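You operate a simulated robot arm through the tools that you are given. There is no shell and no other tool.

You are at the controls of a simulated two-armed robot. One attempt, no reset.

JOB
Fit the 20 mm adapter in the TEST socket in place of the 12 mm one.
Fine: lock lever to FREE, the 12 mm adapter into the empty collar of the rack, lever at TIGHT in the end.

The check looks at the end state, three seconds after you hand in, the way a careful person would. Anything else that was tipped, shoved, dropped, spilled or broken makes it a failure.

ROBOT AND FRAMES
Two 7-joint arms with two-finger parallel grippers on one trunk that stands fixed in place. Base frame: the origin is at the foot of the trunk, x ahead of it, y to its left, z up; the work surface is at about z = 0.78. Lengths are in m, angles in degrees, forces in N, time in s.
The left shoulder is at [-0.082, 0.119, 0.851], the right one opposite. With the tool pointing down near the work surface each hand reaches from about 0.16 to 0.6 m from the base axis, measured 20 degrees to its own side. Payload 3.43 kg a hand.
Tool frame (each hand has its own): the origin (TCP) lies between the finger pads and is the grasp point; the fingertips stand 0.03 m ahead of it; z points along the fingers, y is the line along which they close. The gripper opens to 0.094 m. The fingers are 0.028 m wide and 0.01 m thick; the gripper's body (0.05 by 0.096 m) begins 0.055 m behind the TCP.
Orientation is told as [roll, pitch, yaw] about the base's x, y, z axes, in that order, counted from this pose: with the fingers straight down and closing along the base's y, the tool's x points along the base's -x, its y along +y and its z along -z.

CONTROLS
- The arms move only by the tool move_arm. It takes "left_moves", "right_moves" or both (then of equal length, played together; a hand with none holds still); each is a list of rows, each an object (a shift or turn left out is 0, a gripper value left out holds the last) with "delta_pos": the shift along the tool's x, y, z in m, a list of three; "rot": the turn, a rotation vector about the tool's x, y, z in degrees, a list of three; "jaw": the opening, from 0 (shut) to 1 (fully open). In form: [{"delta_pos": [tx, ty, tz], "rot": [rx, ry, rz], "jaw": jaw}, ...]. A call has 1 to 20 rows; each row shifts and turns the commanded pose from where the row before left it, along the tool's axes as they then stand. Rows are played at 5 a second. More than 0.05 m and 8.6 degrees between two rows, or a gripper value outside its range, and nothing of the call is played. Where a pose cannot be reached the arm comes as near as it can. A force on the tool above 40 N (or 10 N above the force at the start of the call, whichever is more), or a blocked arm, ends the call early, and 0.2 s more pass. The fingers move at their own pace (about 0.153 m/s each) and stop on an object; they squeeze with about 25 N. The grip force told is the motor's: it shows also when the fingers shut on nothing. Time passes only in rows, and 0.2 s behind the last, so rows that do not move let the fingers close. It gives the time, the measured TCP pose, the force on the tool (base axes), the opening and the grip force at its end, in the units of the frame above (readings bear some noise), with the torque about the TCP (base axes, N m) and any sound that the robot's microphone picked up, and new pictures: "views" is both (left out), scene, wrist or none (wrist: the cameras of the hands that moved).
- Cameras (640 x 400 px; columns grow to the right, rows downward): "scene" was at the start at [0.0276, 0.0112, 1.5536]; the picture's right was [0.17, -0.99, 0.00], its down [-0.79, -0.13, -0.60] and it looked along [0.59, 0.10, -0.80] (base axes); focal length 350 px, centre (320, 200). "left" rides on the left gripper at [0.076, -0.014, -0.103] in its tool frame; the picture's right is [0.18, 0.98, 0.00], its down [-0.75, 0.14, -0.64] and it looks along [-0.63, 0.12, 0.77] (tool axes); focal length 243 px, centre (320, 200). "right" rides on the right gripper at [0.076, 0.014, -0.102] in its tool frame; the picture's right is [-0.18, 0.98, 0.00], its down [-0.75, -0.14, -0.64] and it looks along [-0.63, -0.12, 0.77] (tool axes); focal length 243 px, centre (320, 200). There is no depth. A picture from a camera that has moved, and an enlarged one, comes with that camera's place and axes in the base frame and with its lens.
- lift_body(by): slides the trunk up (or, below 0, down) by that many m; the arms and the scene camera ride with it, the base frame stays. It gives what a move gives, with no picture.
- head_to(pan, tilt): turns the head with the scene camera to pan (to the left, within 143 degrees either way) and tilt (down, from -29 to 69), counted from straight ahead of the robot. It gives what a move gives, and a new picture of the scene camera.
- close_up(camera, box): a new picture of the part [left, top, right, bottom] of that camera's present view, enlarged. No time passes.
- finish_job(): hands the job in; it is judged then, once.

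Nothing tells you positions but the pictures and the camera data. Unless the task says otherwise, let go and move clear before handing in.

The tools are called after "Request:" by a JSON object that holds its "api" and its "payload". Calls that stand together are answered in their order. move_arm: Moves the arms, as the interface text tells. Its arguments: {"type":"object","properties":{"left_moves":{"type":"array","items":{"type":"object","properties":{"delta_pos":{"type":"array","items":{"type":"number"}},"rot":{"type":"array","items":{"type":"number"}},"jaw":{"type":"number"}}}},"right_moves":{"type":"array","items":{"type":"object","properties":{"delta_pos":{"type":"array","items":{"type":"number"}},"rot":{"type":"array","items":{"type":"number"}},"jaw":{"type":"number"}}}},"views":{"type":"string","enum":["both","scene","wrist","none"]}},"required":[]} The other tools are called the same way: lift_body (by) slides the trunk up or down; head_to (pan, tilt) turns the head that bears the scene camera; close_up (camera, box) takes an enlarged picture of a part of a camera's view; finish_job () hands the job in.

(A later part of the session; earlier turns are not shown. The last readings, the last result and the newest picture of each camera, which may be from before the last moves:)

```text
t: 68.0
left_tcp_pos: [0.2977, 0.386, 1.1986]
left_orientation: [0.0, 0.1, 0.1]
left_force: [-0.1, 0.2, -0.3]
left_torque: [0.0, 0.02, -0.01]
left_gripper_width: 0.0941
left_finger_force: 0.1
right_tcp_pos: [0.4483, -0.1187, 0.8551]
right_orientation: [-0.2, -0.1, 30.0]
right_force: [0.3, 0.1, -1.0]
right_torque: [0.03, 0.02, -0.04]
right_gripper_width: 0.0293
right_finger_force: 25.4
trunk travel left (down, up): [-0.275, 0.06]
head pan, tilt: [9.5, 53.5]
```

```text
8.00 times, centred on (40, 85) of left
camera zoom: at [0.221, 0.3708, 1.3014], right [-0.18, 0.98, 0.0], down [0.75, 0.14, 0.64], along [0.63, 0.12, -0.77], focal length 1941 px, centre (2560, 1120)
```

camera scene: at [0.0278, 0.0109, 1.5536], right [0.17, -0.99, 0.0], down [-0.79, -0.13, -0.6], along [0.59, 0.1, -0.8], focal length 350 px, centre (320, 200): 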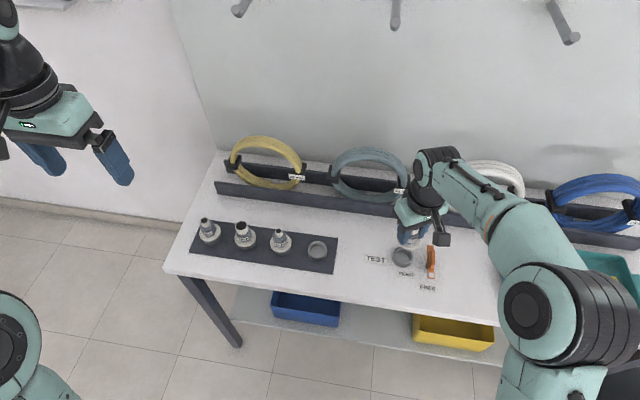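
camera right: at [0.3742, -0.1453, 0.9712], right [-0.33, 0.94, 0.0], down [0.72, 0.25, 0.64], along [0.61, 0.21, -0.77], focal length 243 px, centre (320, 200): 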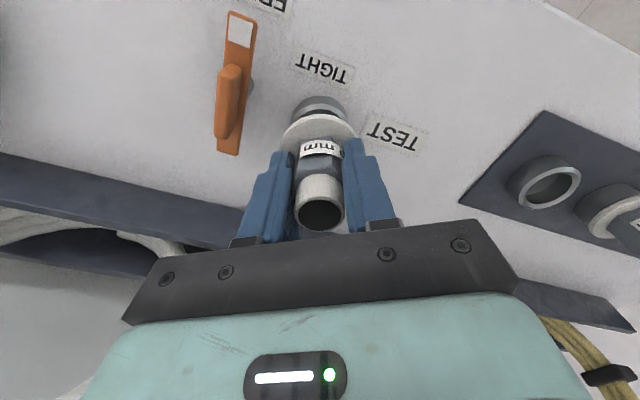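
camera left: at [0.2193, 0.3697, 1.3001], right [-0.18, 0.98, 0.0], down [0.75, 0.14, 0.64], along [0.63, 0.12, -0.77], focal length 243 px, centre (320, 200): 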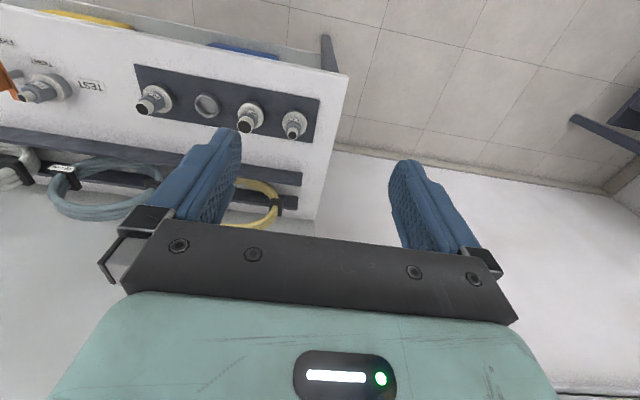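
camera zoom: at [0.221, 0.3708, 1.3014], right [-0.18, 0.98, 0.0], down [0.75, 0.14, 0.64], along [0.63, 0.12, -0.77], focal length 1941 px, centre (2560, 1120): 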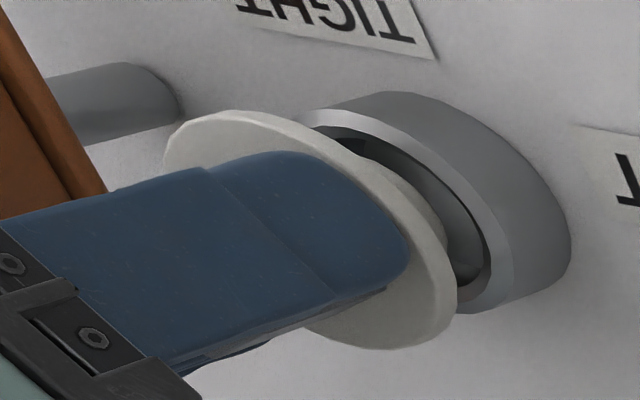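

Request:
{"api": "move_arm", "payload": {"right_moves": [{"delta_pos": [0, 0, 0.002]}, {"delta_pos": [0, 0, 0.002]}, {}], "views": "none"}}

Request:
{"api": "close_up", "payload": {"camera": "scene", "box": [380, 230, 430, 275]}}

Request:
{"api": "close_up", "payload": {"camera": "left", "box": [0, 60, 80, 110]}}

Request:
{"api": "close_up", "payload": {"camera": "right", "box": [270, 80, 370, 170]}}

```text
t: 68.8
left_tcp_pos: [0.2972, 0.3852, 1.198]
left_orientation: [0.0, 0.0, 0.1]
left_force: [-1.1, 0.5, 0.3]
left_torque: [-0.01, -0.01, 0.0]
left_gripper_width: 0.0942
left_finger_force: 0.0
right_tcp_pos: [0.4472, -0.1197, 0.8512]
right_orientation: [-0.2, 0.0, 29.9]
right_force: [0.2, 0.5, -0.7]
right_torque: [0.02, -0.01, 0.03]
right_gripper_width: 0.0296
right_finger_force: 24.9
trunk travel left (down, up): [-0.275, 0.06]
head pan, tilt: [9.5, 53.5]
```

```text
8.89 times, centred on (405, 252) of scene
camera zoom: at [0.0278, 0.0112, 1.5536], right [0.17, -0.99, 0.0], down [-0.79, -0.13, -0.6], along [0.59, 0.1, -0.8], focal length 3113 px, centre (-436, -267)
```

zoom: 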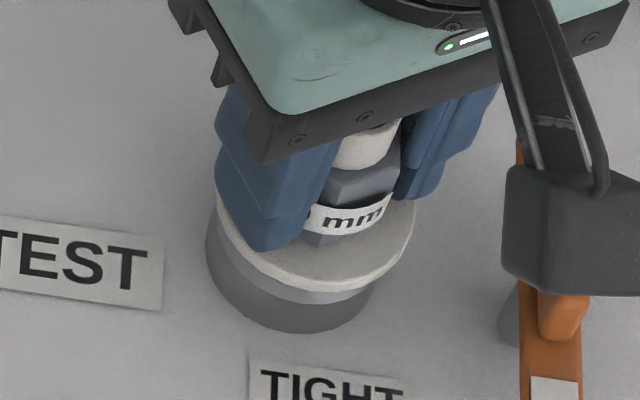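

```text
8.00 times, centred on (40, 85) of left
camera zoom: at [0.221, 0.3708, 1.3014], right [-0.18, 0.98, 0.0], down [0.75, 0.14, 0.64], along [0.63, 0.12, -0.77], focal length 1941 px, centre (2560, 1120)
```

zoom: 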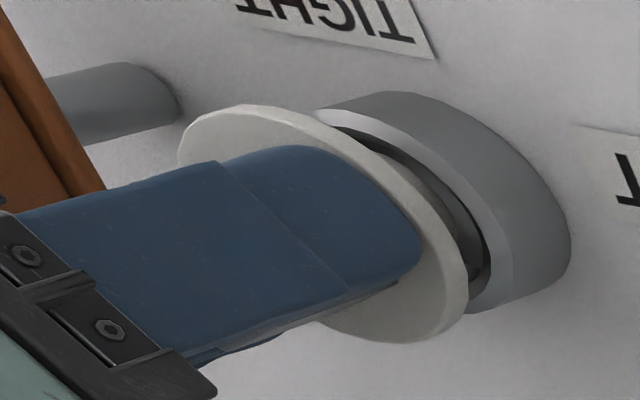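

```text
4.44 times, centred on (320, 125) of right
camera zoom: at [0.3749, -0.1444, 0.9534], right [-0.33, 0.94, 0.0], down [0.72, 0.25, 0.64], along [0.61, 0.21, -0.77], focal length 1078 px, centre (320, 533)
```

zoom: 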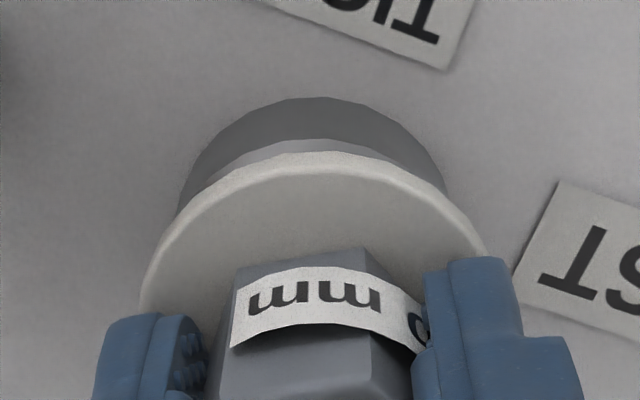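

Request:
{"api": "move_arm", "payload": {"right_moves": [{"delta_pos": [0, 0, 0.002]}, {"delta_pos": [0, 0, 0.002]}, {}], "views": "none"}}

Request:
{"api": "close_up", "payload": {"camera": "scene", "box": [380, 230, 430, 275]}}

Request:
{"api": "close_up", "payload": {"camera": "left", "box": [0, 60, 80, 110]}}

```text
t: 69.6
left_tcp_pos: [0.2971, 0.386, 1.1984]
left_orientation: [0.1, 0.1, 0.0]
left_force: [0.3, -0.5, 0.0]
left_torque: [0.01, -0.03, 0.0]
left_gripper_width: 0.0936
left_finger_force: 0.1
right_tcp_pos: [0.4488, -0.1203, 0.8465]
right_orientation: [-0.1, -0.2, 30.0]
right_force: [-0.8, -0.1, -0.5]
right_torque: [-0.01, -0.03, 0.04]
right_gripper_width: 0.0294
right_finger_force: 25.1
trunk travel left (down, up): [-0.275, 0.06]
head pan, tilt: [9.5, 53.5]
```

```text
8.89 times, centred on (405, 252) of scene
camera zoom: at [0.0277, 0.0112, 1.5536], right [0.17, -0.99, 0.0], down [-0.79, -0.13, -0.6], along [0.59, 0.1, -0.8], focal length 3113 px, centre (-436, -267)
```

zoom: 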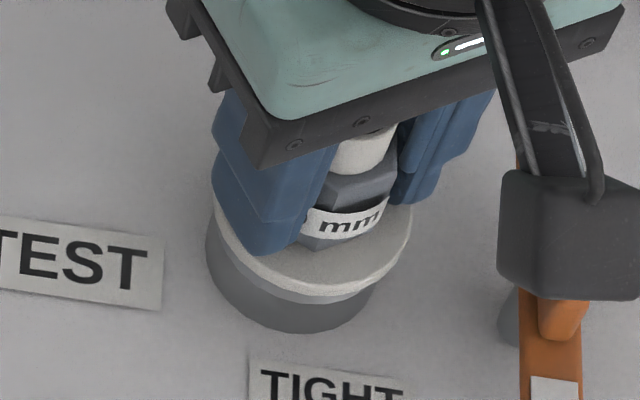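

```text
8.00 times, centred on (40, 85) of left
camera zoom: at [0.221, 0.3708, 1.3014], right [-0.18, 0.98, 0.0], down [0.75, 0.14, 0.64], along [0.63, 0.12, -0.77], focal length 1941 px, centre (2560, 1120)
```

zoom: 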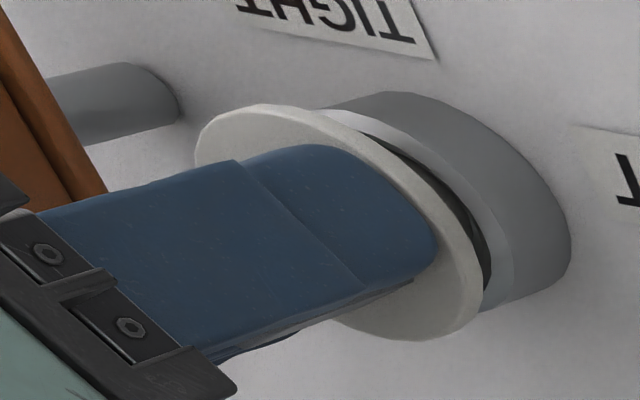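

Request:
{"api": "move_arm", "payload": {"right_moves": [{"delta_pos": [0, 0, 0.0015]}, {"delta_pos": [0, 0, 0.0015]}, {}], "views": "none"}}

Request:
{"api": "close_up", "payload": {"camera": "left", "box": [0, 60, 80, 110]}}

Request:
{"api": "close_up", "payload": {"camera": "scene", "box": [380, 230, 430, 275]}}

```text
t: 70.4
left_tcp_pos: [0.2981, 0.3858, 1.1984]
left_orientation: [0.1, 0.0, -0.1]
left_force: [-0.7, -0.4, 1.1]
left_torque: [0.02, -0.02, 0.01]
left_gripper_width: 0.0939
left_finger_force: 0.0
right_tcp_pos: [0.448, -0.1201, 0.8443]
right_orientation: [-0.1, -0.1, 29.9]
right_force: [0.4, -0.4, -1.9]
right_torque: [0.01, -0.06, -0.01]
right_gripper_width: 0.0294
right_finger_force: 25.9
trunk travel left (down, up): [-0.275, 0.06]
head pan, tilt: [9.5, 53.5]
```

```text
8.00 times, centred on (40, 85) of left
camera zoom: at [0.221, 0.3708, 1.3014], right [-0.18, 0.98, 0.0], down [0.75, 0.14, 0.64], along [0.63, 0.12, -0.77], focal length 1941 px, centre (2560, 1120)
```

zoom: 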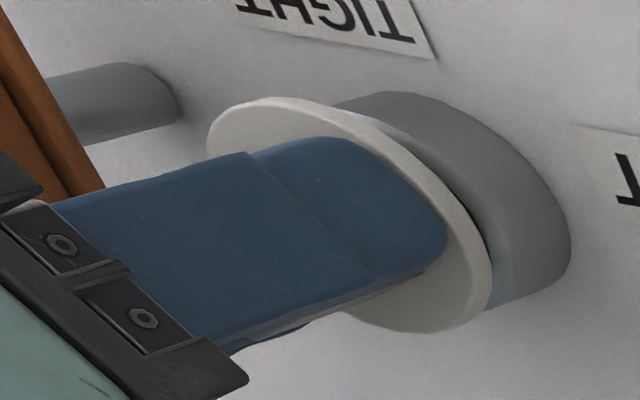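

```text
8.89 times, centred on (405, 252) of scene
camera zoom: at [0.0278, 0.0112, 1.5536], right [0.17, -0.99, 0.0], down [-0.79, -0.13, -0.6], along [0.59, 0.1, -0.8], focal length 3113 px, centre (-436, -267)
```

zoom: 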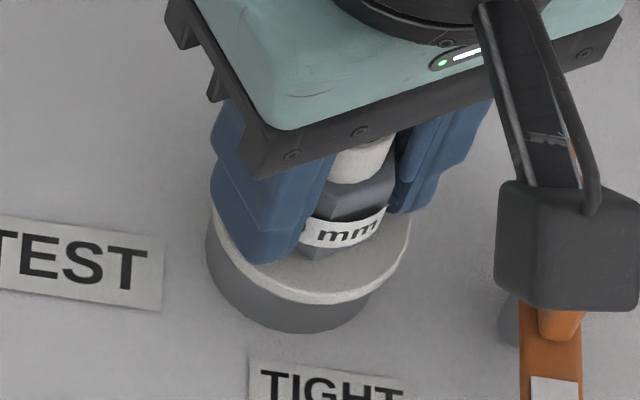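

Request:
{"api": "move_arm", "payload": {"right_moves": [{"delta_pos": [0, 0, 0.001]}, {"delta_pos": [0, 0, 0.001]}, {}], "views": "none"}}

Request:
{"api": "move_arm", "payload": {"right_moves": [{"delta_pos": [0, 0, 0.001]}, {}], "views": "none"}}

Request:
{"api": "close_up", "payload": {"camera": "left", "box": [0, 60, 80, 110]}}

Request:
{"api": "close_up", "payload": {"camera": "scene", "box": [380, 230, 430, 275]}}

```text
t: 71.2
left_tcp_pos: [0.2979, 0.3856, 1.1983]
left_orientation: [-0.1, 0.1, 0.0]
left_force: [0.1, 0.4, 0.1]
left_torque: [0.01, 0.02, 0.0]
left_gripper_width: 0.0938
left_finger_force: 0.0
right_tcp_pos: [0.4488, -0.1203, 0.8424]
right_orientation: [-0.1, -0.1, 29.9]
right_force: [0.7, -1.0, -0.7]
right_torque: [0.01, 0.02, -0.01]
right_gripper_width: 0.0294
right_finger_force: 25.0
trunk travel left (down, up): [-0.275, 0.06]
head pan, tilt: [9.5, 53.5]
```

```text
t: 71.8
left_tcp_pos: [0.2963, 0.3854, 1.1971]
left_orientation: [0.0, -0.1, -0.1]
left_force: [-0.1, 0.3, -0.1]
left_torque: [0.02, -0.02, -0.02]
left_gripper_width: 0.0942
left_finger_force: 0.2
right_tcp_pos: [0.4466, -0.1197, 0.8414]
right_orientation: [-0.1, -0.1, 29.9]
right_force: [0.5, 0.5, -1.4]
right_torque: [-0.04, 0.03, -0.03]
right_gripper_width: 0.0294
right_finger_force: 24.9
trunk travel left (down, up): [-0.275, 0.06]
head pan, tilt: [9.5, 53.5]
```

```text
8.00 times, centred on (40, 85) of left
camera zoom: at [0.221, 0.3708, 1.3014], right [-0.18, 0.98, 0.0], down [0.75, 0.14, 0.64], along [0.63, 0.12, -0.77], focal length 1941 px, centre (2560, 1120)
```

zoom: 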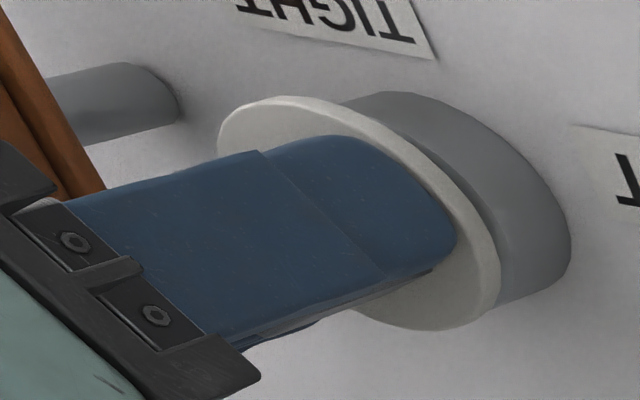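

```text
8.89 times, centred on (405, 252) of scene
camera zoom: at [0.0277, 0.0112, 1.5536], right [0.17, -0.99, 0.0], down [-0.79, -0.13, -0.6], along [0.59, 0.1, -0.8], focal length 3113 px, centre (-436, -267)
```

zoom: 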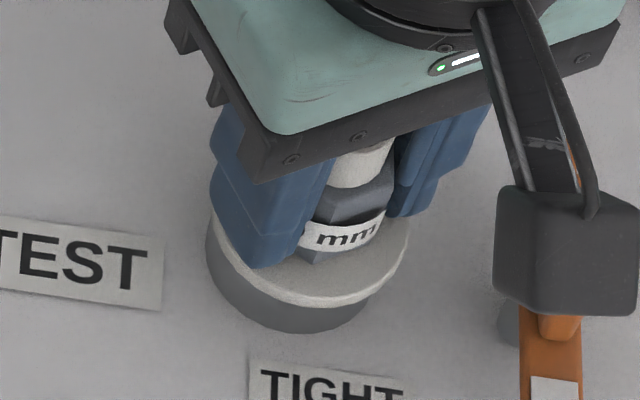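

Request:
{"api": "move_arm", "payload": {"right_moves": [{"delta_pos": [0, 0, 0.001]}, {}], "views": "none"}}

Request:
{"api": "move_arm", "payload": {"right_moves": [{"delta_pos": [0, 0, 0.001]}, {}], "views": "none"}}

Request:
{"api": "close_up", "payload": {"camera": "left", "box": [0, 60, 80, 110]}}

Request:
{"api": "close_up", "payload": {"camera": "scene", "box": [380, 230, 430, 275]}}

```text
t: 72.4
left_tcp_pos: [0.297, 0.3857, 1.1982]
left_orientation: [0.0, 0.0, 0.0]
left_force: [0.3, 1.2, -0.7]
left_torque: [0.04, -0.01, 0.0]
left_gripper_width: 0.0942
left_finger_force: 0.0
right_tcp_pos: [0.4498, -0.1196, 0.8408]
right_orientation: [0.0, -0.1, 29.8]
right_force: [0.5, -0.9, -1.2]
right_torque: [0.0, -0.01, 0.0]
right_gripper_width: 0.0293
right_finger_force: 25.2
trunk travel left (down, up): [-0.275, 0.06]
head pan, tilt: [9.5, 53.5]
```

```text
t: 73.0
left_tcp_pos: [0.2979, 0.3858, 1.1982]
left_orientation: [0.0, -0.1, 0.0]
left_force: [0.5, 0.0, -0.3]
left_torque: [0.01, 0.0, 0.02]
left_gripper_width: 0.0942
left_finger_force: 0.0
right_tcp_pos: [0.4484, -0.1183, 0.8375]
right_orientation: [-0.1, -0.2, 30.0]
right_force: [0.6, 0.2, -1.0]
right_torque: [0.0, 0.01, 0.0]
right_gripper_width: 0.0294
right_finger_force: 24.9
trunk travel left (down, up): [-0.275, 0.06]
head pan, tilt: [9.5, 53.5]
```

```text
8.00 times, centred on (40, 85) of left
camera zoom: at [0.221, 0.3708, 1.3014], right [-0.18, 0.98, 0.0], down [0.75, 0.14, 0.64], along [0.63, 0.12, -0.77], focal length 1941 px, centre (2560, 1120)
```

zoom: 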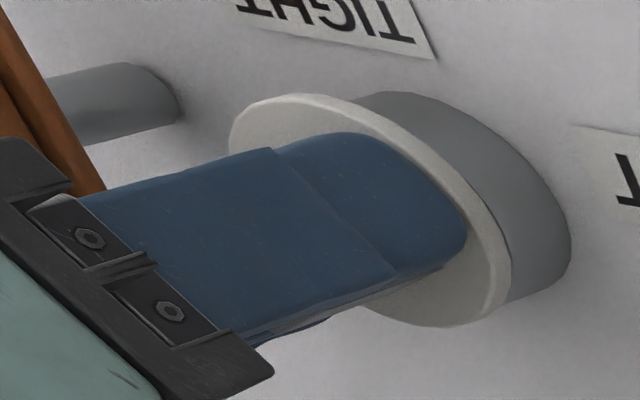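

```text
8.89 times, centred on (405, 252) of scene
camera zoom: at [0.0277, 0.0112, 1.5536], right [0.17, -0.99, 0.0], down [-0.79, -0.13, -0.6], along [0.59, 0.1, -0.8], focal length 3113 px, centre (-436, -267)
```

zoom: 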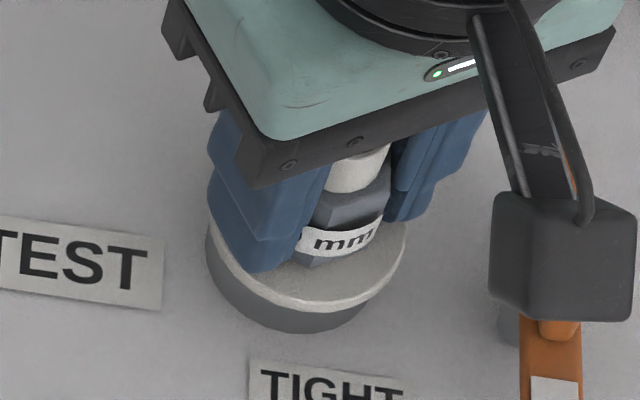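

Request:
{"api": "move_arm", "payload": {"right_moves": [{"delta_pos": [0, 0, 0.001]}, {}], "views": "none"}}

Request:
{"api": "move_arm", "payload": {"right_moves": [{"delta_pos": [0, 0, 0.001]}, {}], "views": "none"}}

Request:
{"api": "close_up", "payload": {"camera": "scene", "box": [380, 230, 430, 275]}}

```text
t: 73.6
left_tcp_pos: [0.2971, 0.3849, 1.1981]
left_orientation: [0.0, 0.0, 0.0]
left_force: [0.4, 0.6, 0.3]
left_torque: [-0.03, -0.02, 0.03]
left_gripper_width: 0.0938
left_finger_force: 0.0
right_tcp_pos: [0.449, -0.1182, 0.8369]
right_orientation: [-0.1, -0.1, 29.8]
right_force: [-0.6, 0.2, -1.2]
right_torque: [0.0, -0.02, -0.02]
right_gripper_width: 0.0293
right_finger_force: 24.9
trunk travel left (down, up): [-0.275, 0.06]
head pan, tilt: [9.5, 53.5]
```

```text
t: 74.2
left_tcp_pos: [0.2981, 0.3843, 1.1977]
left_orientation: [0.1, 0.0, 0.0]
left_force: [-0.1, -0.1, 0.7]
left_torque: [0.01, 0.0, -0.03]
left_gripper_width: 0.0938
left_finger_force: 0.2
right_tcp_pos: [0.448, -0.1181, 0.8367]
right_orientation: [-0.1, -0.2, 29.9]
right_force: [0.9, 0.6, 2.4]
right_torque: [-0.03, -0.06, 0.0]
right_gripper_width: 0.029
right_finger_force: 24.6
trunk travel left (down, up): [-0.275, 0.06]
head pan, tilt: [9.5, 53.5]
```

```text
8.89 times, centred on (405, 252) of scene
camera zoom: at [0.0276, 0.0114, 1.5537], right [0.17, -0.99, 0.0], down [-0.79, -0.13, -0.6], along [0.59, 0.1, -0.8], focal length 3113 px, centre (-436, -267)
```

zoom: 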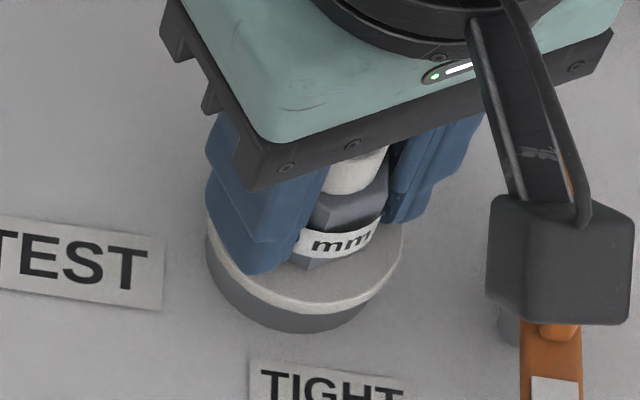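

First contact (about 3.5 N). One more millimetre to confirm that it's seated firmly.

Request:
{"api": "move_arm", "payload": {"right_moves": [{"delta_pos": [0, 0, 0.001]}, {"delta_pos": [0, 0, 0.001]}, {}], "views": "none"}}

Request:
{"api": "close_up", "payload": {"camera": "left", "box": [0, 60, 80, 110]}}

Request:
{"api": "close_up", "payload": {"camera": "right", "box": [270, 80, 370, 170]}}

```text
t: 75.0
left_tcp_pos: [0.2962, 0.3862, 1.1985]
left_orientation: [0.0, 0.1, 0.1]
left_force: [0.3, 1.0, -0.6]
left_torque: [-0.01, -0.02, -0.02]
left_gripper_width: 0.0941
left_finger_force: 0.0
right_tcp_pos: [0.4473, -0.1194, 0.8358]
right_orientation: [-0.2, -0.4, 29.8]
right_force: [4.3, -0.9, 21.1]
right_torque: [0.08, -0.09, -0.04]
right_gripper_width: 0.0293
right_finger_force: 24.9
trunk travel left (down, up): [-0.275, 0.06]
head pan, tilt: [9.5, 53.5]
```

```text
8.00 times, centred on (40, 85) of left
camera zoom: at [0.2201, 0.371, 1.3017], right [-0.18, 0.98, 0.0], down [0.75, 0.14, 0.64], along [0.63, 0.12, -0.77], focal length 1941 px, centre (2560, 1120)
```

zoom: 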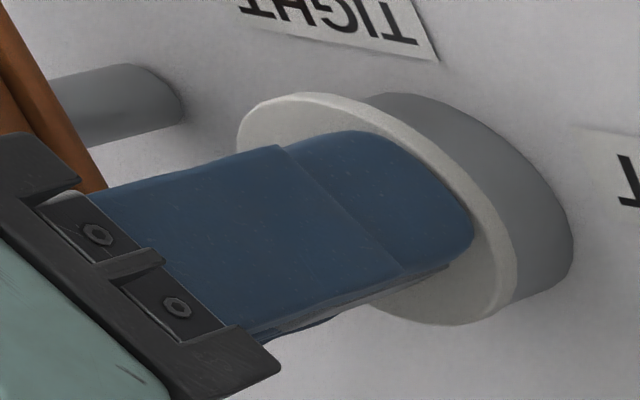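

```text
4.44 times, centred on (320, 125) of right
camera zoom: at [0.374, -0.1442, 0.9393], right [-0.33, 0.94, 0.0], down [0.72, 0.25, 0.65], along [0.61, 0.21, -0.76], focal length 1078 px, centre (320, 533)
```

zoom: 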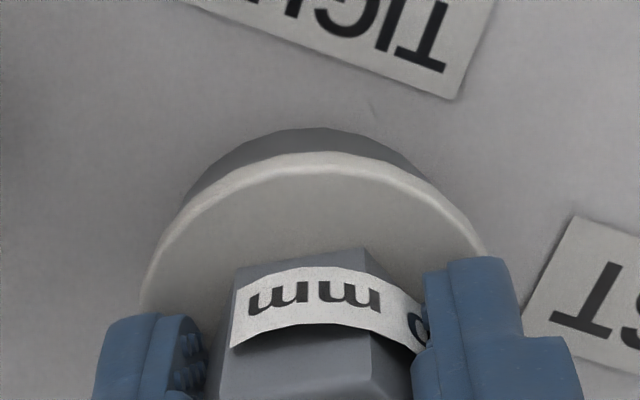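

The 20 mm adapter is seated: 21 N reaction and no gap under the flange. Relaxing and opening the fingers, then rising straight up.

Request:
{"api": "move_arm", "payload": {"right_moves": [{"delta_pos": [0, 0, -0.0015]}, {}, {"jaw": 0.4}, {"jaw": 0.5}, {}, {}], "views": "none"}}

Request:
{"api": "move_arm", "payload": {"right_moves": [{"delta_pos": [0, 0, -0.02]}, {"delta_pos": [0, 0, -0.02]}, {"delta_pos": [0, 0, -0.025]}, {"delta_pos": [0, 0, -0.025]}, {}], "views": "both"}}

Request:
{"api": "close_up", "payload": {"camera": "scene", "box": [374, 215, 464, 285]}}

Request:
{"api": "close_up", "payload": {"camera": "scene", "box": [185, 205, 345, 275]}}

Request:
{"api": "close_up", "payload": {"camera": "left", "box": [0, 40, 120, 115]}}

```text
t: 76.4
left_tcp_pos: [0.2955, 0.3853, 1.1993]
left_orientation: [0.1, 0.0, 0.0]
left_force: [-0.4, -0.9, 0.2]
left_torque: [0.03, -0.01, 0.0]
left_gripper_width: 0.0941
left_finger_force: 0.0
right_tcp_pos: [0.4459, -0.1204, 0.8365]
right_orientation: [-0.1, 0.0, 29.8]
right_force: [-2.3, -1.2, 11.9]
right_torque: [0.03, 0.09, 0.05]
right_gripper_width: 0.0454
right_finger_force: 0.0
trunk travel left (down, up): [-0.275, 0.06]
head pan, tilt: [9.5, 53.5]
```

```text
t: 77.6
left_tcp_pos: [0.2976, 0.3849, 1.1984]
left_orientation: [0.0, 0.1, 0.0]
left_force: [-0.5, 0.1, -0.1]
left_torque: [0.03, -0.03, 0.01]
left_gripper_width: 0.0939
left_finger_force: 0.1
right_tcp_pos: [0.4488, -0.1172, 0.9283]
right_orientation: [-0.2, 0.0, 30.0]
right_force: [-0.2, -0.1, -0.4]
right_torque: [0.04, 0.0, -0.01]
right_gripper_width: 0.047
right_finger_force: 0.1
trunk travel left (down, up): [-0.275, 0.06]
head pan, tilt: [9.5, 53.5]
camera scene: at [0.0277, 0.0112, 1.5536], right [0.17, -0.99, 0.0], down [-0.79, -0.13, -0.6], along [0.59, 0.1, -0.8], focal length 350 px, centre (320, 200)
camera right: at [0.3753, -0.1422, 1.0299], right [-0.33, 0.94, 0.0], down [0.72, 0.25, 0.64], along [0.61, 0.21, -0.77], focal length 243 px, centre (320, 200)
```

scene: 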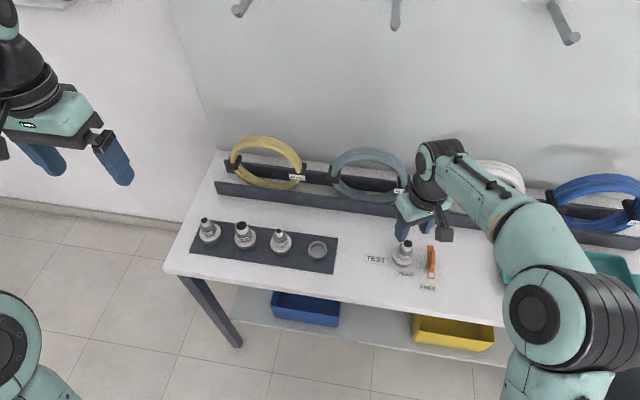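
right: 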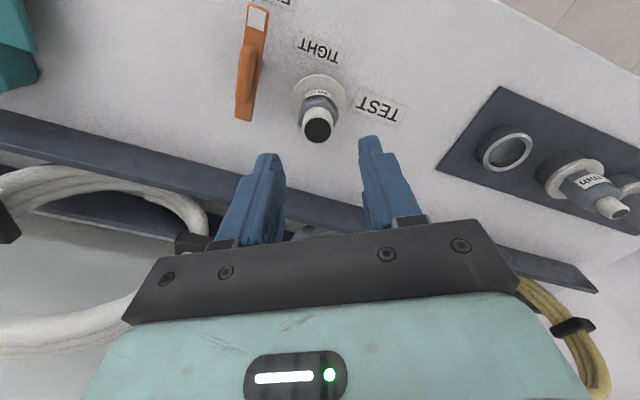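

```text
5.71 times, centred on (419, 250) of scene
camera zoom: at [0.0277, 0.0112, 1.5536], right [0.17, -0.99, 0.0], down [-0.79, -0.13, -0.6], along [0.59, 0.1, -0.8], focal length 2001 px, centre (-246, -86)
```

zoom: 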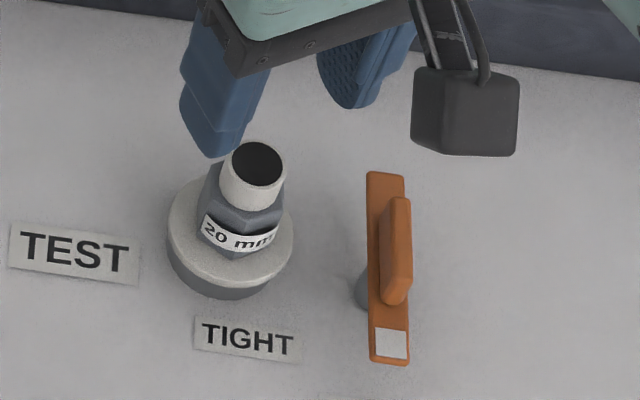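

```text
4.00 times, centred on (265, 240) of scene
camera zoom: at [0.0277, 0.0112, 1.5536], right [0.17, -0.99, 0.0], down [-0.79, -0.13, -0.6], along [0.59, 0.1, -0.8], focal length 1401 px, centre (540, 40)
```

zoom: 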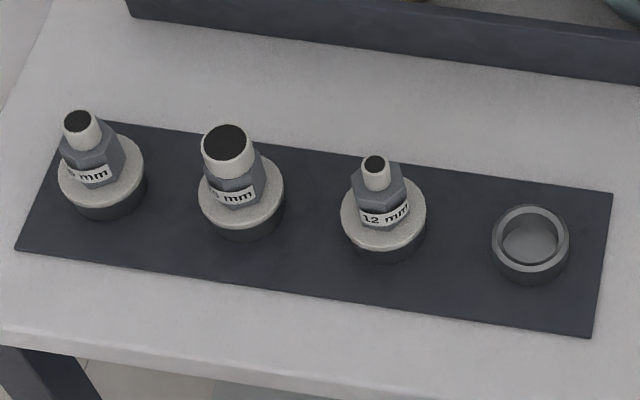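

```text
5.33 times, centred on (60, 78) of left
camera zoom: at [0.221, 0.3708, 1.3014], right [-0.18, 0.98, 0.0], down [0.75, 0.14, 0.64], along [0.63, 0.12, -0.77], focal length 1294 px, centre (1707, 853)
```

zoom: 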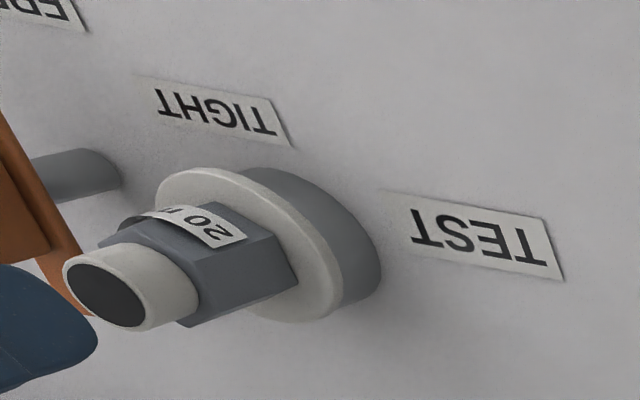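

The 20 mm adapter sits squarely in TEST, the 12 mm is in the rack's third collar, and nothing else has moved. Next I turn the hand back to yaw 0 and move above the lever to bring it to TIGHT.

Request:
{"api": "move_arm", "payload": {"right_moves": [{"delta_pos": [0, 0, -0.02], "rot": [0, 0, 7.5]}, {"rot": [0, 0, 7.5]}, {"rot": [0, 0, 7.5]}, {"rot": [0, 0, 7.5]}, {"delta_pos": [0.0054, -0.0332, 0], "jaw": 0.4}, {"delta_pos": [0.0054, -0.0331, 0]}, {}, {}], "views": "wrist"}}

Request:
{"api": "close_up", "payload": {"camera": "right", "box": [240, 40, 400, 160]}}

Request:
{"api": "close_up", "payload": {"camera": "scene", "box": [384, 215, 474, 285]}}

```text
t: 79.4
left_tcp_pos: [0.2979, 0.3858, 1.1985]
left_orientation: [0.0, 0.1, 0.0]
left_force: [1.3, 0.1, -0.5]
left_torque: [0.03, -0.02, -0.01]
left_gripper_width: 0.0941
left_finger_force: 0.0
right_tcp_pos: [0.4365, -0.1848, 0.9472]
right_orientation: [-0.1, -0.1, 0.0]
right_force: [-0.7, 0.4, 0.4]
right_torque: [-0.02, -0.01, 0.0]
right_gripper_width: 0.0376
right_finger_force: 0.0
trunk travel left (down, up): [-0.275, 0.06]
head pan, tilt: [9.5, 53.5]
camera right: at [0.3607, -0.1695, 1.0493], right [0.19, 0.98, 0.0], down [0.75, -0.14, 0.64], along [0.63, -0.12, -0.77], focal length 243 px, centre (320, 200)
```

right: 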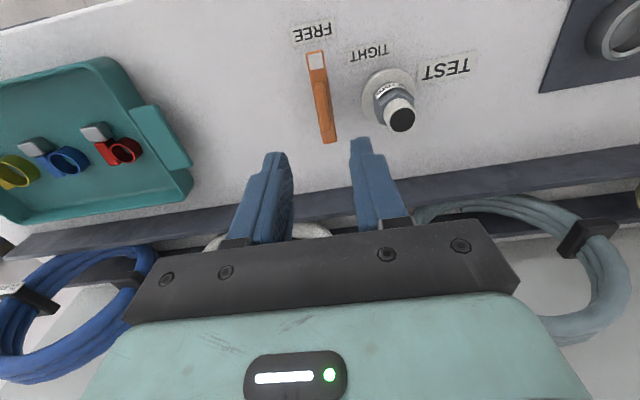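

```text
3.33 times, centred on (320, 100) of right
camera zoom: at [0.3607, -0.1695, 1.0493], right [0.19, 0.98, 0.0], down [0.75, -0.14, 0.64], along [0.63, -0.12, -0.77], focal length 809 px, centre (320, 533)
```

zoom: 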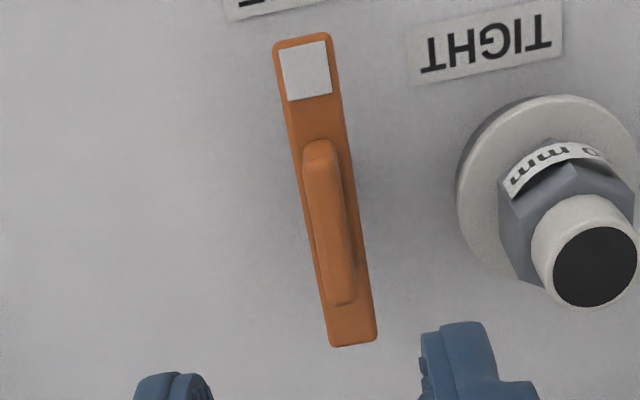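

```text
5.71 times, centred on (429, 250) of scene
camera zoom: at [0.0276, 0.0111, 1.5536], right [0.17, -0.99, 0.0], down [-0.79, -0.13, -0.6], along [0.59, 0.1, -0.8], focal length 2001 px, centre (-303, -86)
```

zoom: 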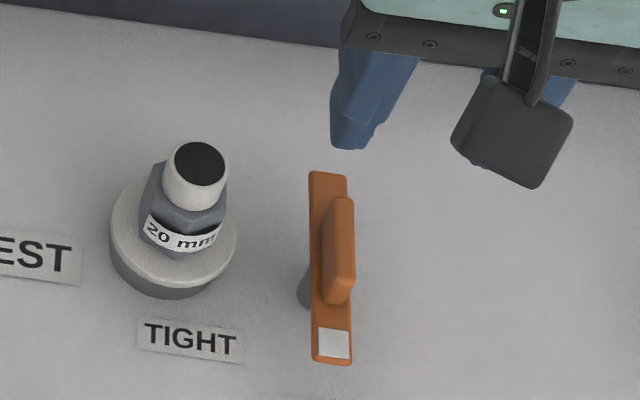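

The lever still points to FREE, centred at about (0.4385, -0.182). Aligning and lowering onto the fin.

Request:
{"api": "move_arm", "payload": {"right_moves": [{"delta_pos": [-0.002, 0.0022, 0.03]}, {"delta_pos": [0, 0, 0.035]}, {"delta_pos": [0, 0, 0.03]}, {"delta_pos": [0, 0, 0.013]}, {}], "views": "wrist"}}

Request:
{"api": "close_up", "payload": {"camera": "right", "box": [240, 60, 400, 220]}}

```text
t: 80.6
left_tcp_pos: [0.298, 0.3855, 1.1979]
left_orientation: [0.1, 0.0, 0.0]
left_force: [-0.3, 0.2, 0.0]
left_torque: [0.0, 0.01, -0.01]
left_gripper_width: 0.0939
left_finger_force: 0.2
right_tcp_pos: [0.4379, -0.1846, 0.8368]
right_orientation: [-0.1, -0.1, -0.1]
right_force: [0.0, 0.4, 0.0]
right_torque: [-0.02, -0.02, 0.0]
right_gripper_width: 0.0378
right_finger_force: 0.1
trunk travel left (down, up): [-0.275, 0.06]
head pan, tilt: [9.5, 53.5]
camera right: at [0.3624, -0.1694, 0.9391], right [0.19, 0.98, 0.0], down [0.75, -0.14, 0.64], along [0.63, -0.12, -0.77], focal length 243 px, centre (320, 200)
```

right: 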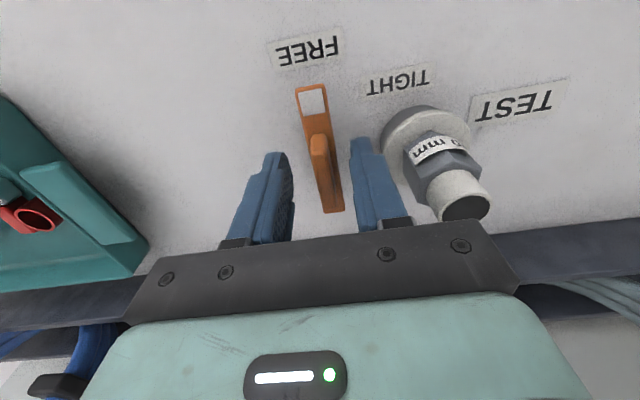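

```text
2.50 times, centred on (320, 140) of right
camera zoom: at [0.3624, -0.1694, 0.9391], right [0.19, 0.98, 0.0], down [0.75, -0.14, 0.64], along [0.63, -0.12, -0.77], focal length 606 px, centre (320, 350)
```

zoom: 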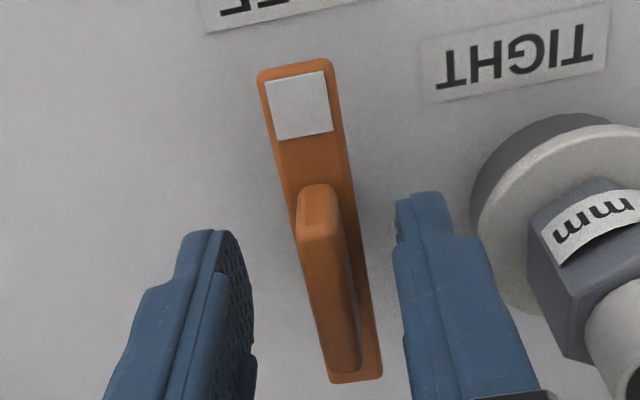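

Request:
{"api": "move_arm", "payload": {"right_moves": [{"delta_pos": [-0.0005, 0.0016, 0]}, {}, {"jaw": 0.25}, {"jaw": 0.0}, {}, {}], "views": "wrist"}}

```text
t: 82.0
left_tcp_pos: [0.2976, 0.3861, 1.198]
left_orientation: [0.0, 0.0, 0.0]
left_force: [-0.1, -0.6, -0.1]
left_torque: [-0.02, -0.02, -0.01]
left_gripper_width: 0.0943
left_finger_force: 0.0
right_tcp_pos: [0.439, -0.1828, 0.838]
right_orientation: [0.0, -0.1, 0.1]
right_force: [-0.2, 5.4, -1.9]
right_torque: [0.24, -0.34, 0.01]
right_gripper_width: 0.0157
right_finger_force: 44.6
trunk travel left (down, up): [-0.275, 0.06]
head pan, tilt: [9.5, 53.5]
camera right: at [0.3633, -0.1668, 0.9398], right [0.18, 0.98, 0.0], down [0.75, -0.14, 0.64], along [0.63, -0.12, -0.77], focal length 243 px, centre (320, 200)
```

right: 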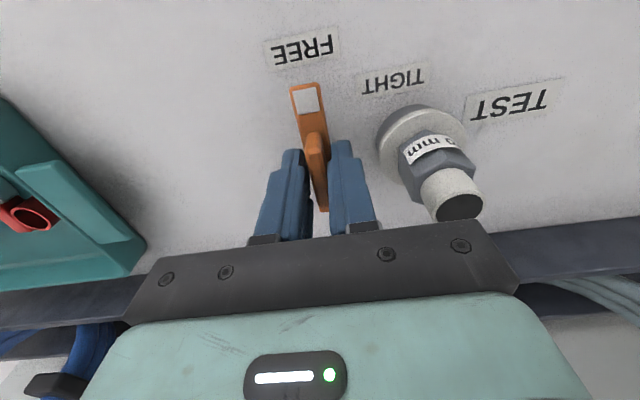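

Gripped. I'll relax the small side load and start turning clockwise toward TIGHT.

Request:
{"api": "move_arm", "payload": {"right_moves": [{"delta_pos": [0, 0.001, 0.0003]}, {"rot": [0, 0, 5]}, {"rot": [0, 0, 6]}, {"rot": [0, 0, 6]}, {}], "views": "none"}}

Request:
{"api": "close_up", "payload": {"camera": "scene", "box": [384, 215, 474, 285]}}

```text
t: 83.2
left_tcp_pos: [0.2982, 0.3858, 1.1989]
left_orientation: [0.0, -0.1, 0.0]
left_force: [0.7, -0.4, -0.3]
left_torque: [-0.02, 0.03, 0.02]
left_gripper_width: 0.0939
left_finger_force: 0.1
right_tcp_pos: [0.4398, -0.1817, 0.8383]
right_orientation: [-0.1, -0.1, -17.2]
right_force: [-3.3, 4.9, -11.8]
right_torque: [0.07, 0.04, 0.01]
right_gripper_width: 0.0159
right_finger_force: 45.2
trunk travel left (down, up): [-0.275, 0.06]
head pan, tilt: [9.5, 53.5]
```

```text
5.71 times, centred on (429, 250) of scene
camera zoom: at [0.0282, 0.0115, 1.5536], right [0.17, -0.99, 0.0], down [-0.79, -0.13, -0.59], along [0.59, 0.1, -0.8], focal length 2001 px, centre (-303, -86)
```

zoom: 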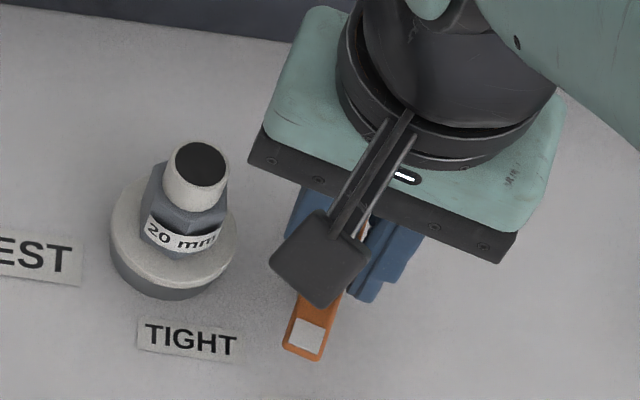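

Request:
{"api": "move_arm", "payload": {"right_moves": [{"delta_pos": [0.0006, 0.0006, 0.0012], "rot": [0, 0, 5]}, {"rot": [0, 0, 6]}, {"rot": [0, 0, 6]}, {}], "views": "none"}}

```text
t: 84.2
left_tcp_pos: [0.2965, 0.3847, 1.1982]
left_orientation: [0.0, 0.2, 0.1]
left_force: [0.2, -0.7, -0.3]
left_torque: [-0.02, 0.03, -0.02]
left_gripper_width: 0.0941
left_finger_force: 0.0
right_tcp_pos: [0.4394, -0.184, 0.838]
right_orientation: [-0.1, -0.1, -34.3]
right_force: [-3.7, -7.1, -3.0]
right_torque: [-0.32, 0.1, 0.02]
right_gripper_width: 0.016
right_finger_force: 45.6
trunk travel left (down, up): [-0.275, 0.06]
head pan, tilt: [9.5, 53.5]
```

Request:
{"api": "move_arm", "payload": {"right_moves": [{"delta_pos": [-0.0002, -0.0013, 0.0003], "rot": [0, 0, 5]}, {"rot": [0, 0, 6]}, {"rot": [0, 0, 6]}, {}], "views": "none"}}

Request:
{"api": "close_up", "payload": {"camera": "scene", "box": [384, 215, 474, 285]}}

```text
t: 85.2
left_tcp_pos: [0.2969, 0.3837, 1.1999]
left_orientation: [0.0, -0.1, 0.1]
left_force: [0.2, 0.5, 0.0]
left_torque: [0.02, 0.0, -0.01]
left_gripper_width: 0.0939
left_finger_force: 0.0
right_tcp_pos: [0.4389, -0.1833, 0.8372]
right_orientation: [0.1, -0.2, -51.2]
right_force: [2.1, -10.7, 4.7]
right_torque: [-0.04, 0.07, 0.0]
right_gripper_width: 0.016
right_finger_force: 45.4
trunk travel left (down, up): [-0.275, 0.06]
head pan, tilt: [9.5, 53.5]
```

```text
5.71 times, centred on (429, 250) of scene
camera zoom: at [0.0277, 0.0099, 1.5537], right [0.17, -0.99, 0.0], down [-0.79, -0.13, -0.6], along [0.59, 0.1, -0.8], focal length 2001 px, centre (-303, -86)
```

zoom: 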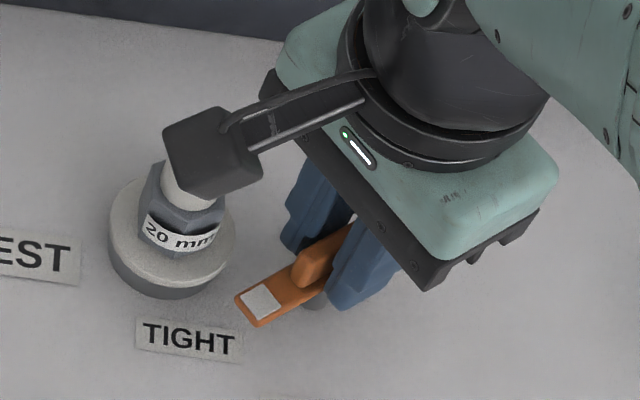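

Request:
{"api": "move_arm", "payload": {"right_moves": [{"delta_pos": [-0.0016, -0.001, -0.0004], "rot": [0, 0, 4]}, {"rot": [0, 0, 6]}, {"rot": [0, 0, 6]}, {}], "views": "none"}}

```text
t: 86.2
left_tcp_pos: [0.2966, 0.3855, 1.1982]
left_orientation: [0.0, 0.0, 0.0]
left_force: [-0.1, -0.5, 0.0]
left_torque: [0.05, -0.02, 0.01]
left_gripper_width: 0.094
left_finger_force: 0.1
right_tcp_pos: [0.4382, -0.1831, 0.8368]
right_orientation: [0.1, -0.1, -67.2]
right_force: [-2.3, -6.5, 1.2]
right_torque: [-1.13, -0.37, 0.02]
right_gripper_width: 0.016
right_finger_force: 45.5
trunk travel left (down, up): [-0.275, 0.06]
head pan, tilt: [9.5, 53.5]
```

Request:
{"api": "move_arm", "payload": {"right_moves": [{"delta_pos": [-0.001, -0.0008, 0], "rot": [0, 0, 5]}, {"rot": [0, 0, 6]}, {"rot": [0, 0, 6]}, {}], "views": "wrist"}}

Request:
{"api": "close_up", "payload": {"camera": "scene", "box": [384, 215, 474, 285]}}

```text
t: 87.2
left_tcp_pos: [0.2952, 0.3855, 1.1983]
left_orientation: [0.0, -0.2, 0.1]
left_force: [-0.1, -0.2, 0.8]
left_torque: [0.0, -0.03, 0.03]
left_gripper_width: 0.0941
left_finger_force: 0.0
right_tcp_pos: [0.4378, -0.1827, 0.8364]
right_orientation: [0.1, 0.1, -84.1]
right_force: [-7.1, 3.8, 9.5]
right_torque: [1.19, 0.47, -0.02]
right_gripper_width: 0.0159
right_finger_force: 45.0
trunk travel left (down, up): [-0.275, 0.06]
head pan, tilt: [9.5, 53.5]
camera right: at [0.4446, -0.1055, 0.9402], right [1.0, -0.08, 0.0], down [-0.07, -0.76, 0.64], along [-0.05, -0.64, -0.77], focal length 243 px, centre (320, 200)
```

right: 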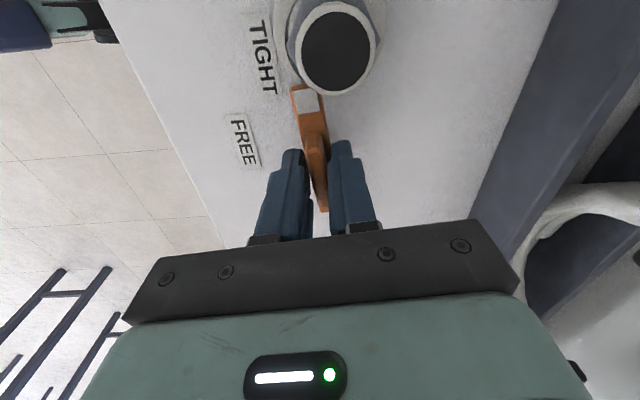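

```text
5.71 times, centred on (429, 250) of scene
camera zoom: at [0.026, 0.0118, 1.5537], right [0.17, -0.99, 0.0], down [-0.79, -0.13, -0.6], along [0.59, 0.1, -0.8], focal length 2001 px, centre (-303, -86)
```

zoom: 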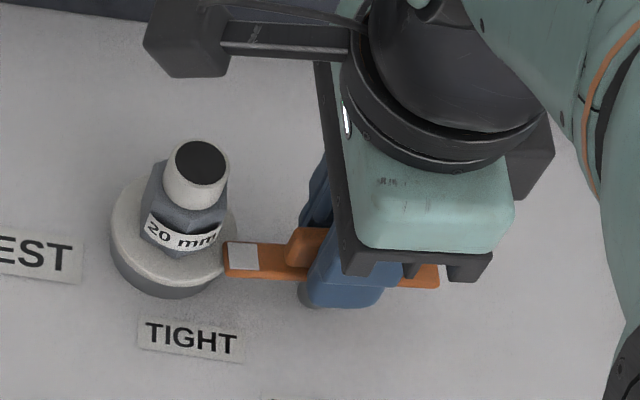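

The lever tip is reaching over the flange again. I'll ease the load and turn the last degrees slowly toward the stop.

Request:
{"api": "move_arm", "payload": {"right_moves": [{"delta_pos": [0.0008, -0.0012, -0.0012], "rot": [0, 0, 3]}, {"rot": [0, 0, 4]}, {"rot": [0, 0, 3]}, {}], "views": "none"}}

Request:
{"api": "close_up", "payload": {"camera": "scene", "box": [384, 215, 474, 285]}}

```text
t: 88.2
left_tcp_pos: [0.2969, 0.3867, 1.1994]
left_orientation: [0.0, 0.0, -0.1]
left_force: [0.1, 0.4, 0.7]
left_torque: [-0.01, 0.01, 0.0]
left_gripper_width: 0.0941
left_finger_force: 0.0
right_tcp_pos: [0.439, -0.1839, 0.8375]
right_orientation: [0.1, 0.0, -94.0]
right_force: [-0.9, 7.3, -7.4]
right_torque: [1.14, -0.2, -0.04]
right_gripper_width: 0.0158
right_finger_force: 45.3
trunk travel left (down, up): [-0.275, 0.06]
head pan, tilt: [9.5, 53.5]
```

```text
5.71 times, centred on (429, 250) of scene
camera zoom: at [0.0281, 0.0118, 1.5536], right [0.17, -0.99, 0.0], down [-0.79, -0.13, -0.59], along [0.59, 0.1, -0.8], focal length 2001 px, centre (-303, -86)
```

zoom: 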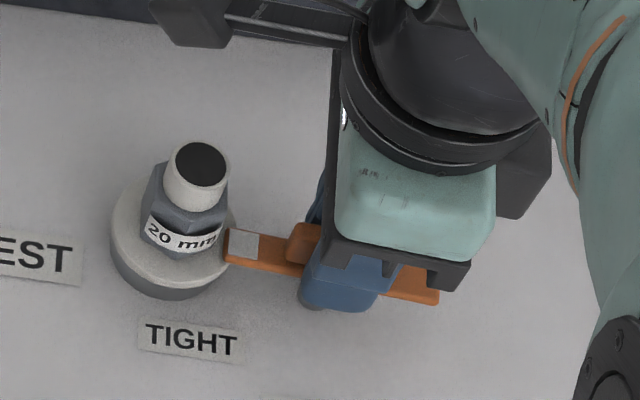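

Request:
{"api": "move_arm", "payload": {"right_moves": [{"delta_pos": [0.001, 0, 0.001], "rot": [0, 0, 2]}, {"rot": [0, 0, 2]}, {"rot": [0, 0, 2]}, {}], "views": "none"}}

Request:
{"api": "move_arm", "payload": {"right_moves": [{"rot": [0, 0, 1.5]}, {"rot": [0, 0, 1.5]}, {}], "views": "none"}}

Request:
{"api": "close_up", "payload": {"camera": "scene", "box": [384, 215, 474, 285]}}

```text
t: 89.2
left_tcp_pos: [0.2967, 0.3865, 1.1987]
left_orientation: [0.0, 0.0, 0.0]
left_force: [-0.2, -0.1, -0.1]
left_torque: [-0.01, 0.0, 0.01]
left_gripper_width: 0.0941
left_finger_force: 0.1
right_tcp_pos: [0.4371, -0.1836, 0.8378]
right_orientation: [0.3, -0.1, -100.1]
right_force: [-1.1, -0.3, 10.6]
right_torque: [0.49, 0.07, 0.18]
right_gripper_width: 0.0158
right_finger_force: 44.8
trunk travel left (down, up): [-0.275, 0.06]
head pan, tilt: [9.5, 53.5]
```

```text
t: 90.0
left_tcp_pos: [0.2966, 0.3861, 1.1977]
left_orientation: [0.1, 0.0, 0.0]
left_force: [0.1, -0.6, 0.1]
left_torque: [0.03, 0.02, 0.02]
left_gripper_width: 0.0937
left_finger_force: 0.0
right_tcp_pos: [0.4374, -0.1817, 0.8377]
right_orientation: [0.2, 0.0, -103.0]
right_force: [2.5, -2.7, 16.4]
right_torque: [-0.83, 0.14, 1.44]
right_gripper_width: 0.017
right_finger_force: 45.0
trunk travel left (down, up): [-0.275, 0.06]
head pan, tilt: [9.5, 53.5]
```

```text
5.71 times, centred on (429, 250) of scene
camera zoom: at [0.0268, 0.0115, 1.5537], right [0.17, -0.99, 0.0], down [-0.79, -0.13, -0.6], along [0.59, 0.1, -0.8], focal length 2001 px, centre (-303, -86)
```

zoom: 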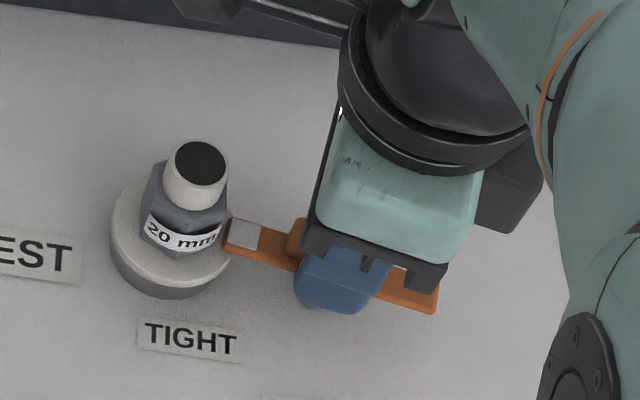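

The end stop is reached (+1.44 N·m) with the lever back at its original TIGHT position. I'll take off the vertical load, release and rise straight up.

Request:
{"api": "move_arm", "payload": {"right_moves": [{"delta_pos": [0, 0, -0.0025]}, {}, {"jaw": 0.25}, {"jaw": 0.35}, {}], "views": "wrist"}}

Request:
{"api": "close_up", "payload": {"camera": "right", "box": [240, 40, 400, 220]}}

```text
t: 91.2
left_tcp_pos: [0.2976, 0.3857, 1.1983]
left_orientation: [0.0, 0.0, 0.0]
left_force: [-0.2, -0.5, 0.5]
left_torque: [0.01, 0.0, -0.01]
left_gripper_width: 0.0942
left_finger_force: 0.0
right_tcp_pos: [0.4379, -0.1833, 0.8383]
right_orientation: [0.0, -0.1, -103.1]
right_force: [0.2, -1.1, -0.1]
right_torque: [0.0, 0.03, -0.05]
right_gripper_width: 0.033
right_finger_force: 0.0
trunk travel left (down, up): [-0.275, 0.06]
head pan, tilt: [9.5, 53.5]
camera right: at [0.4688, -0.1115, 0.9419], right [0.92, -0.4, 0.0], down [-0.31, -0.7, 0.64], along [-0.26, -0.59, -0.77], focal length 243 px, centre (320, 200)
```

right: 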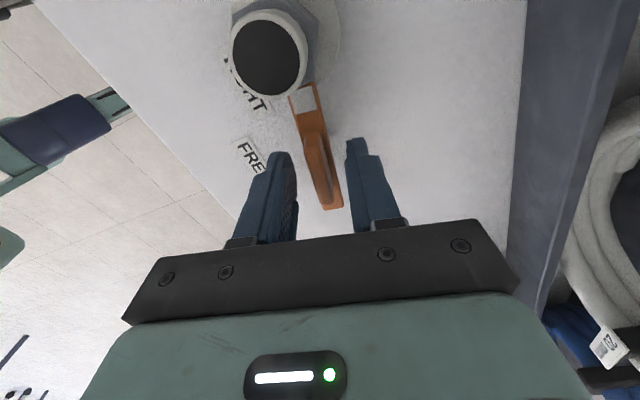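

```text
2.22 times, centred on (320, 130) of right
camera zoom: at [0.4688, -0.1115, 0.9419], right [0.92, -0.4, 0.0], down [-0.31, -0.7, 0.64], along [-0.26, -0.59, -0.77], focal length 539 px, centre (320, 356)
```

zoom: 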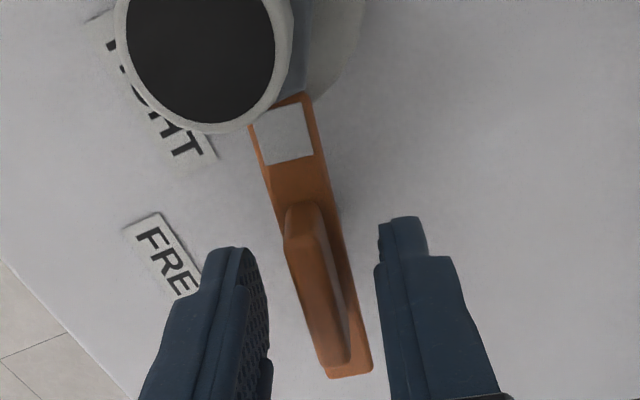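

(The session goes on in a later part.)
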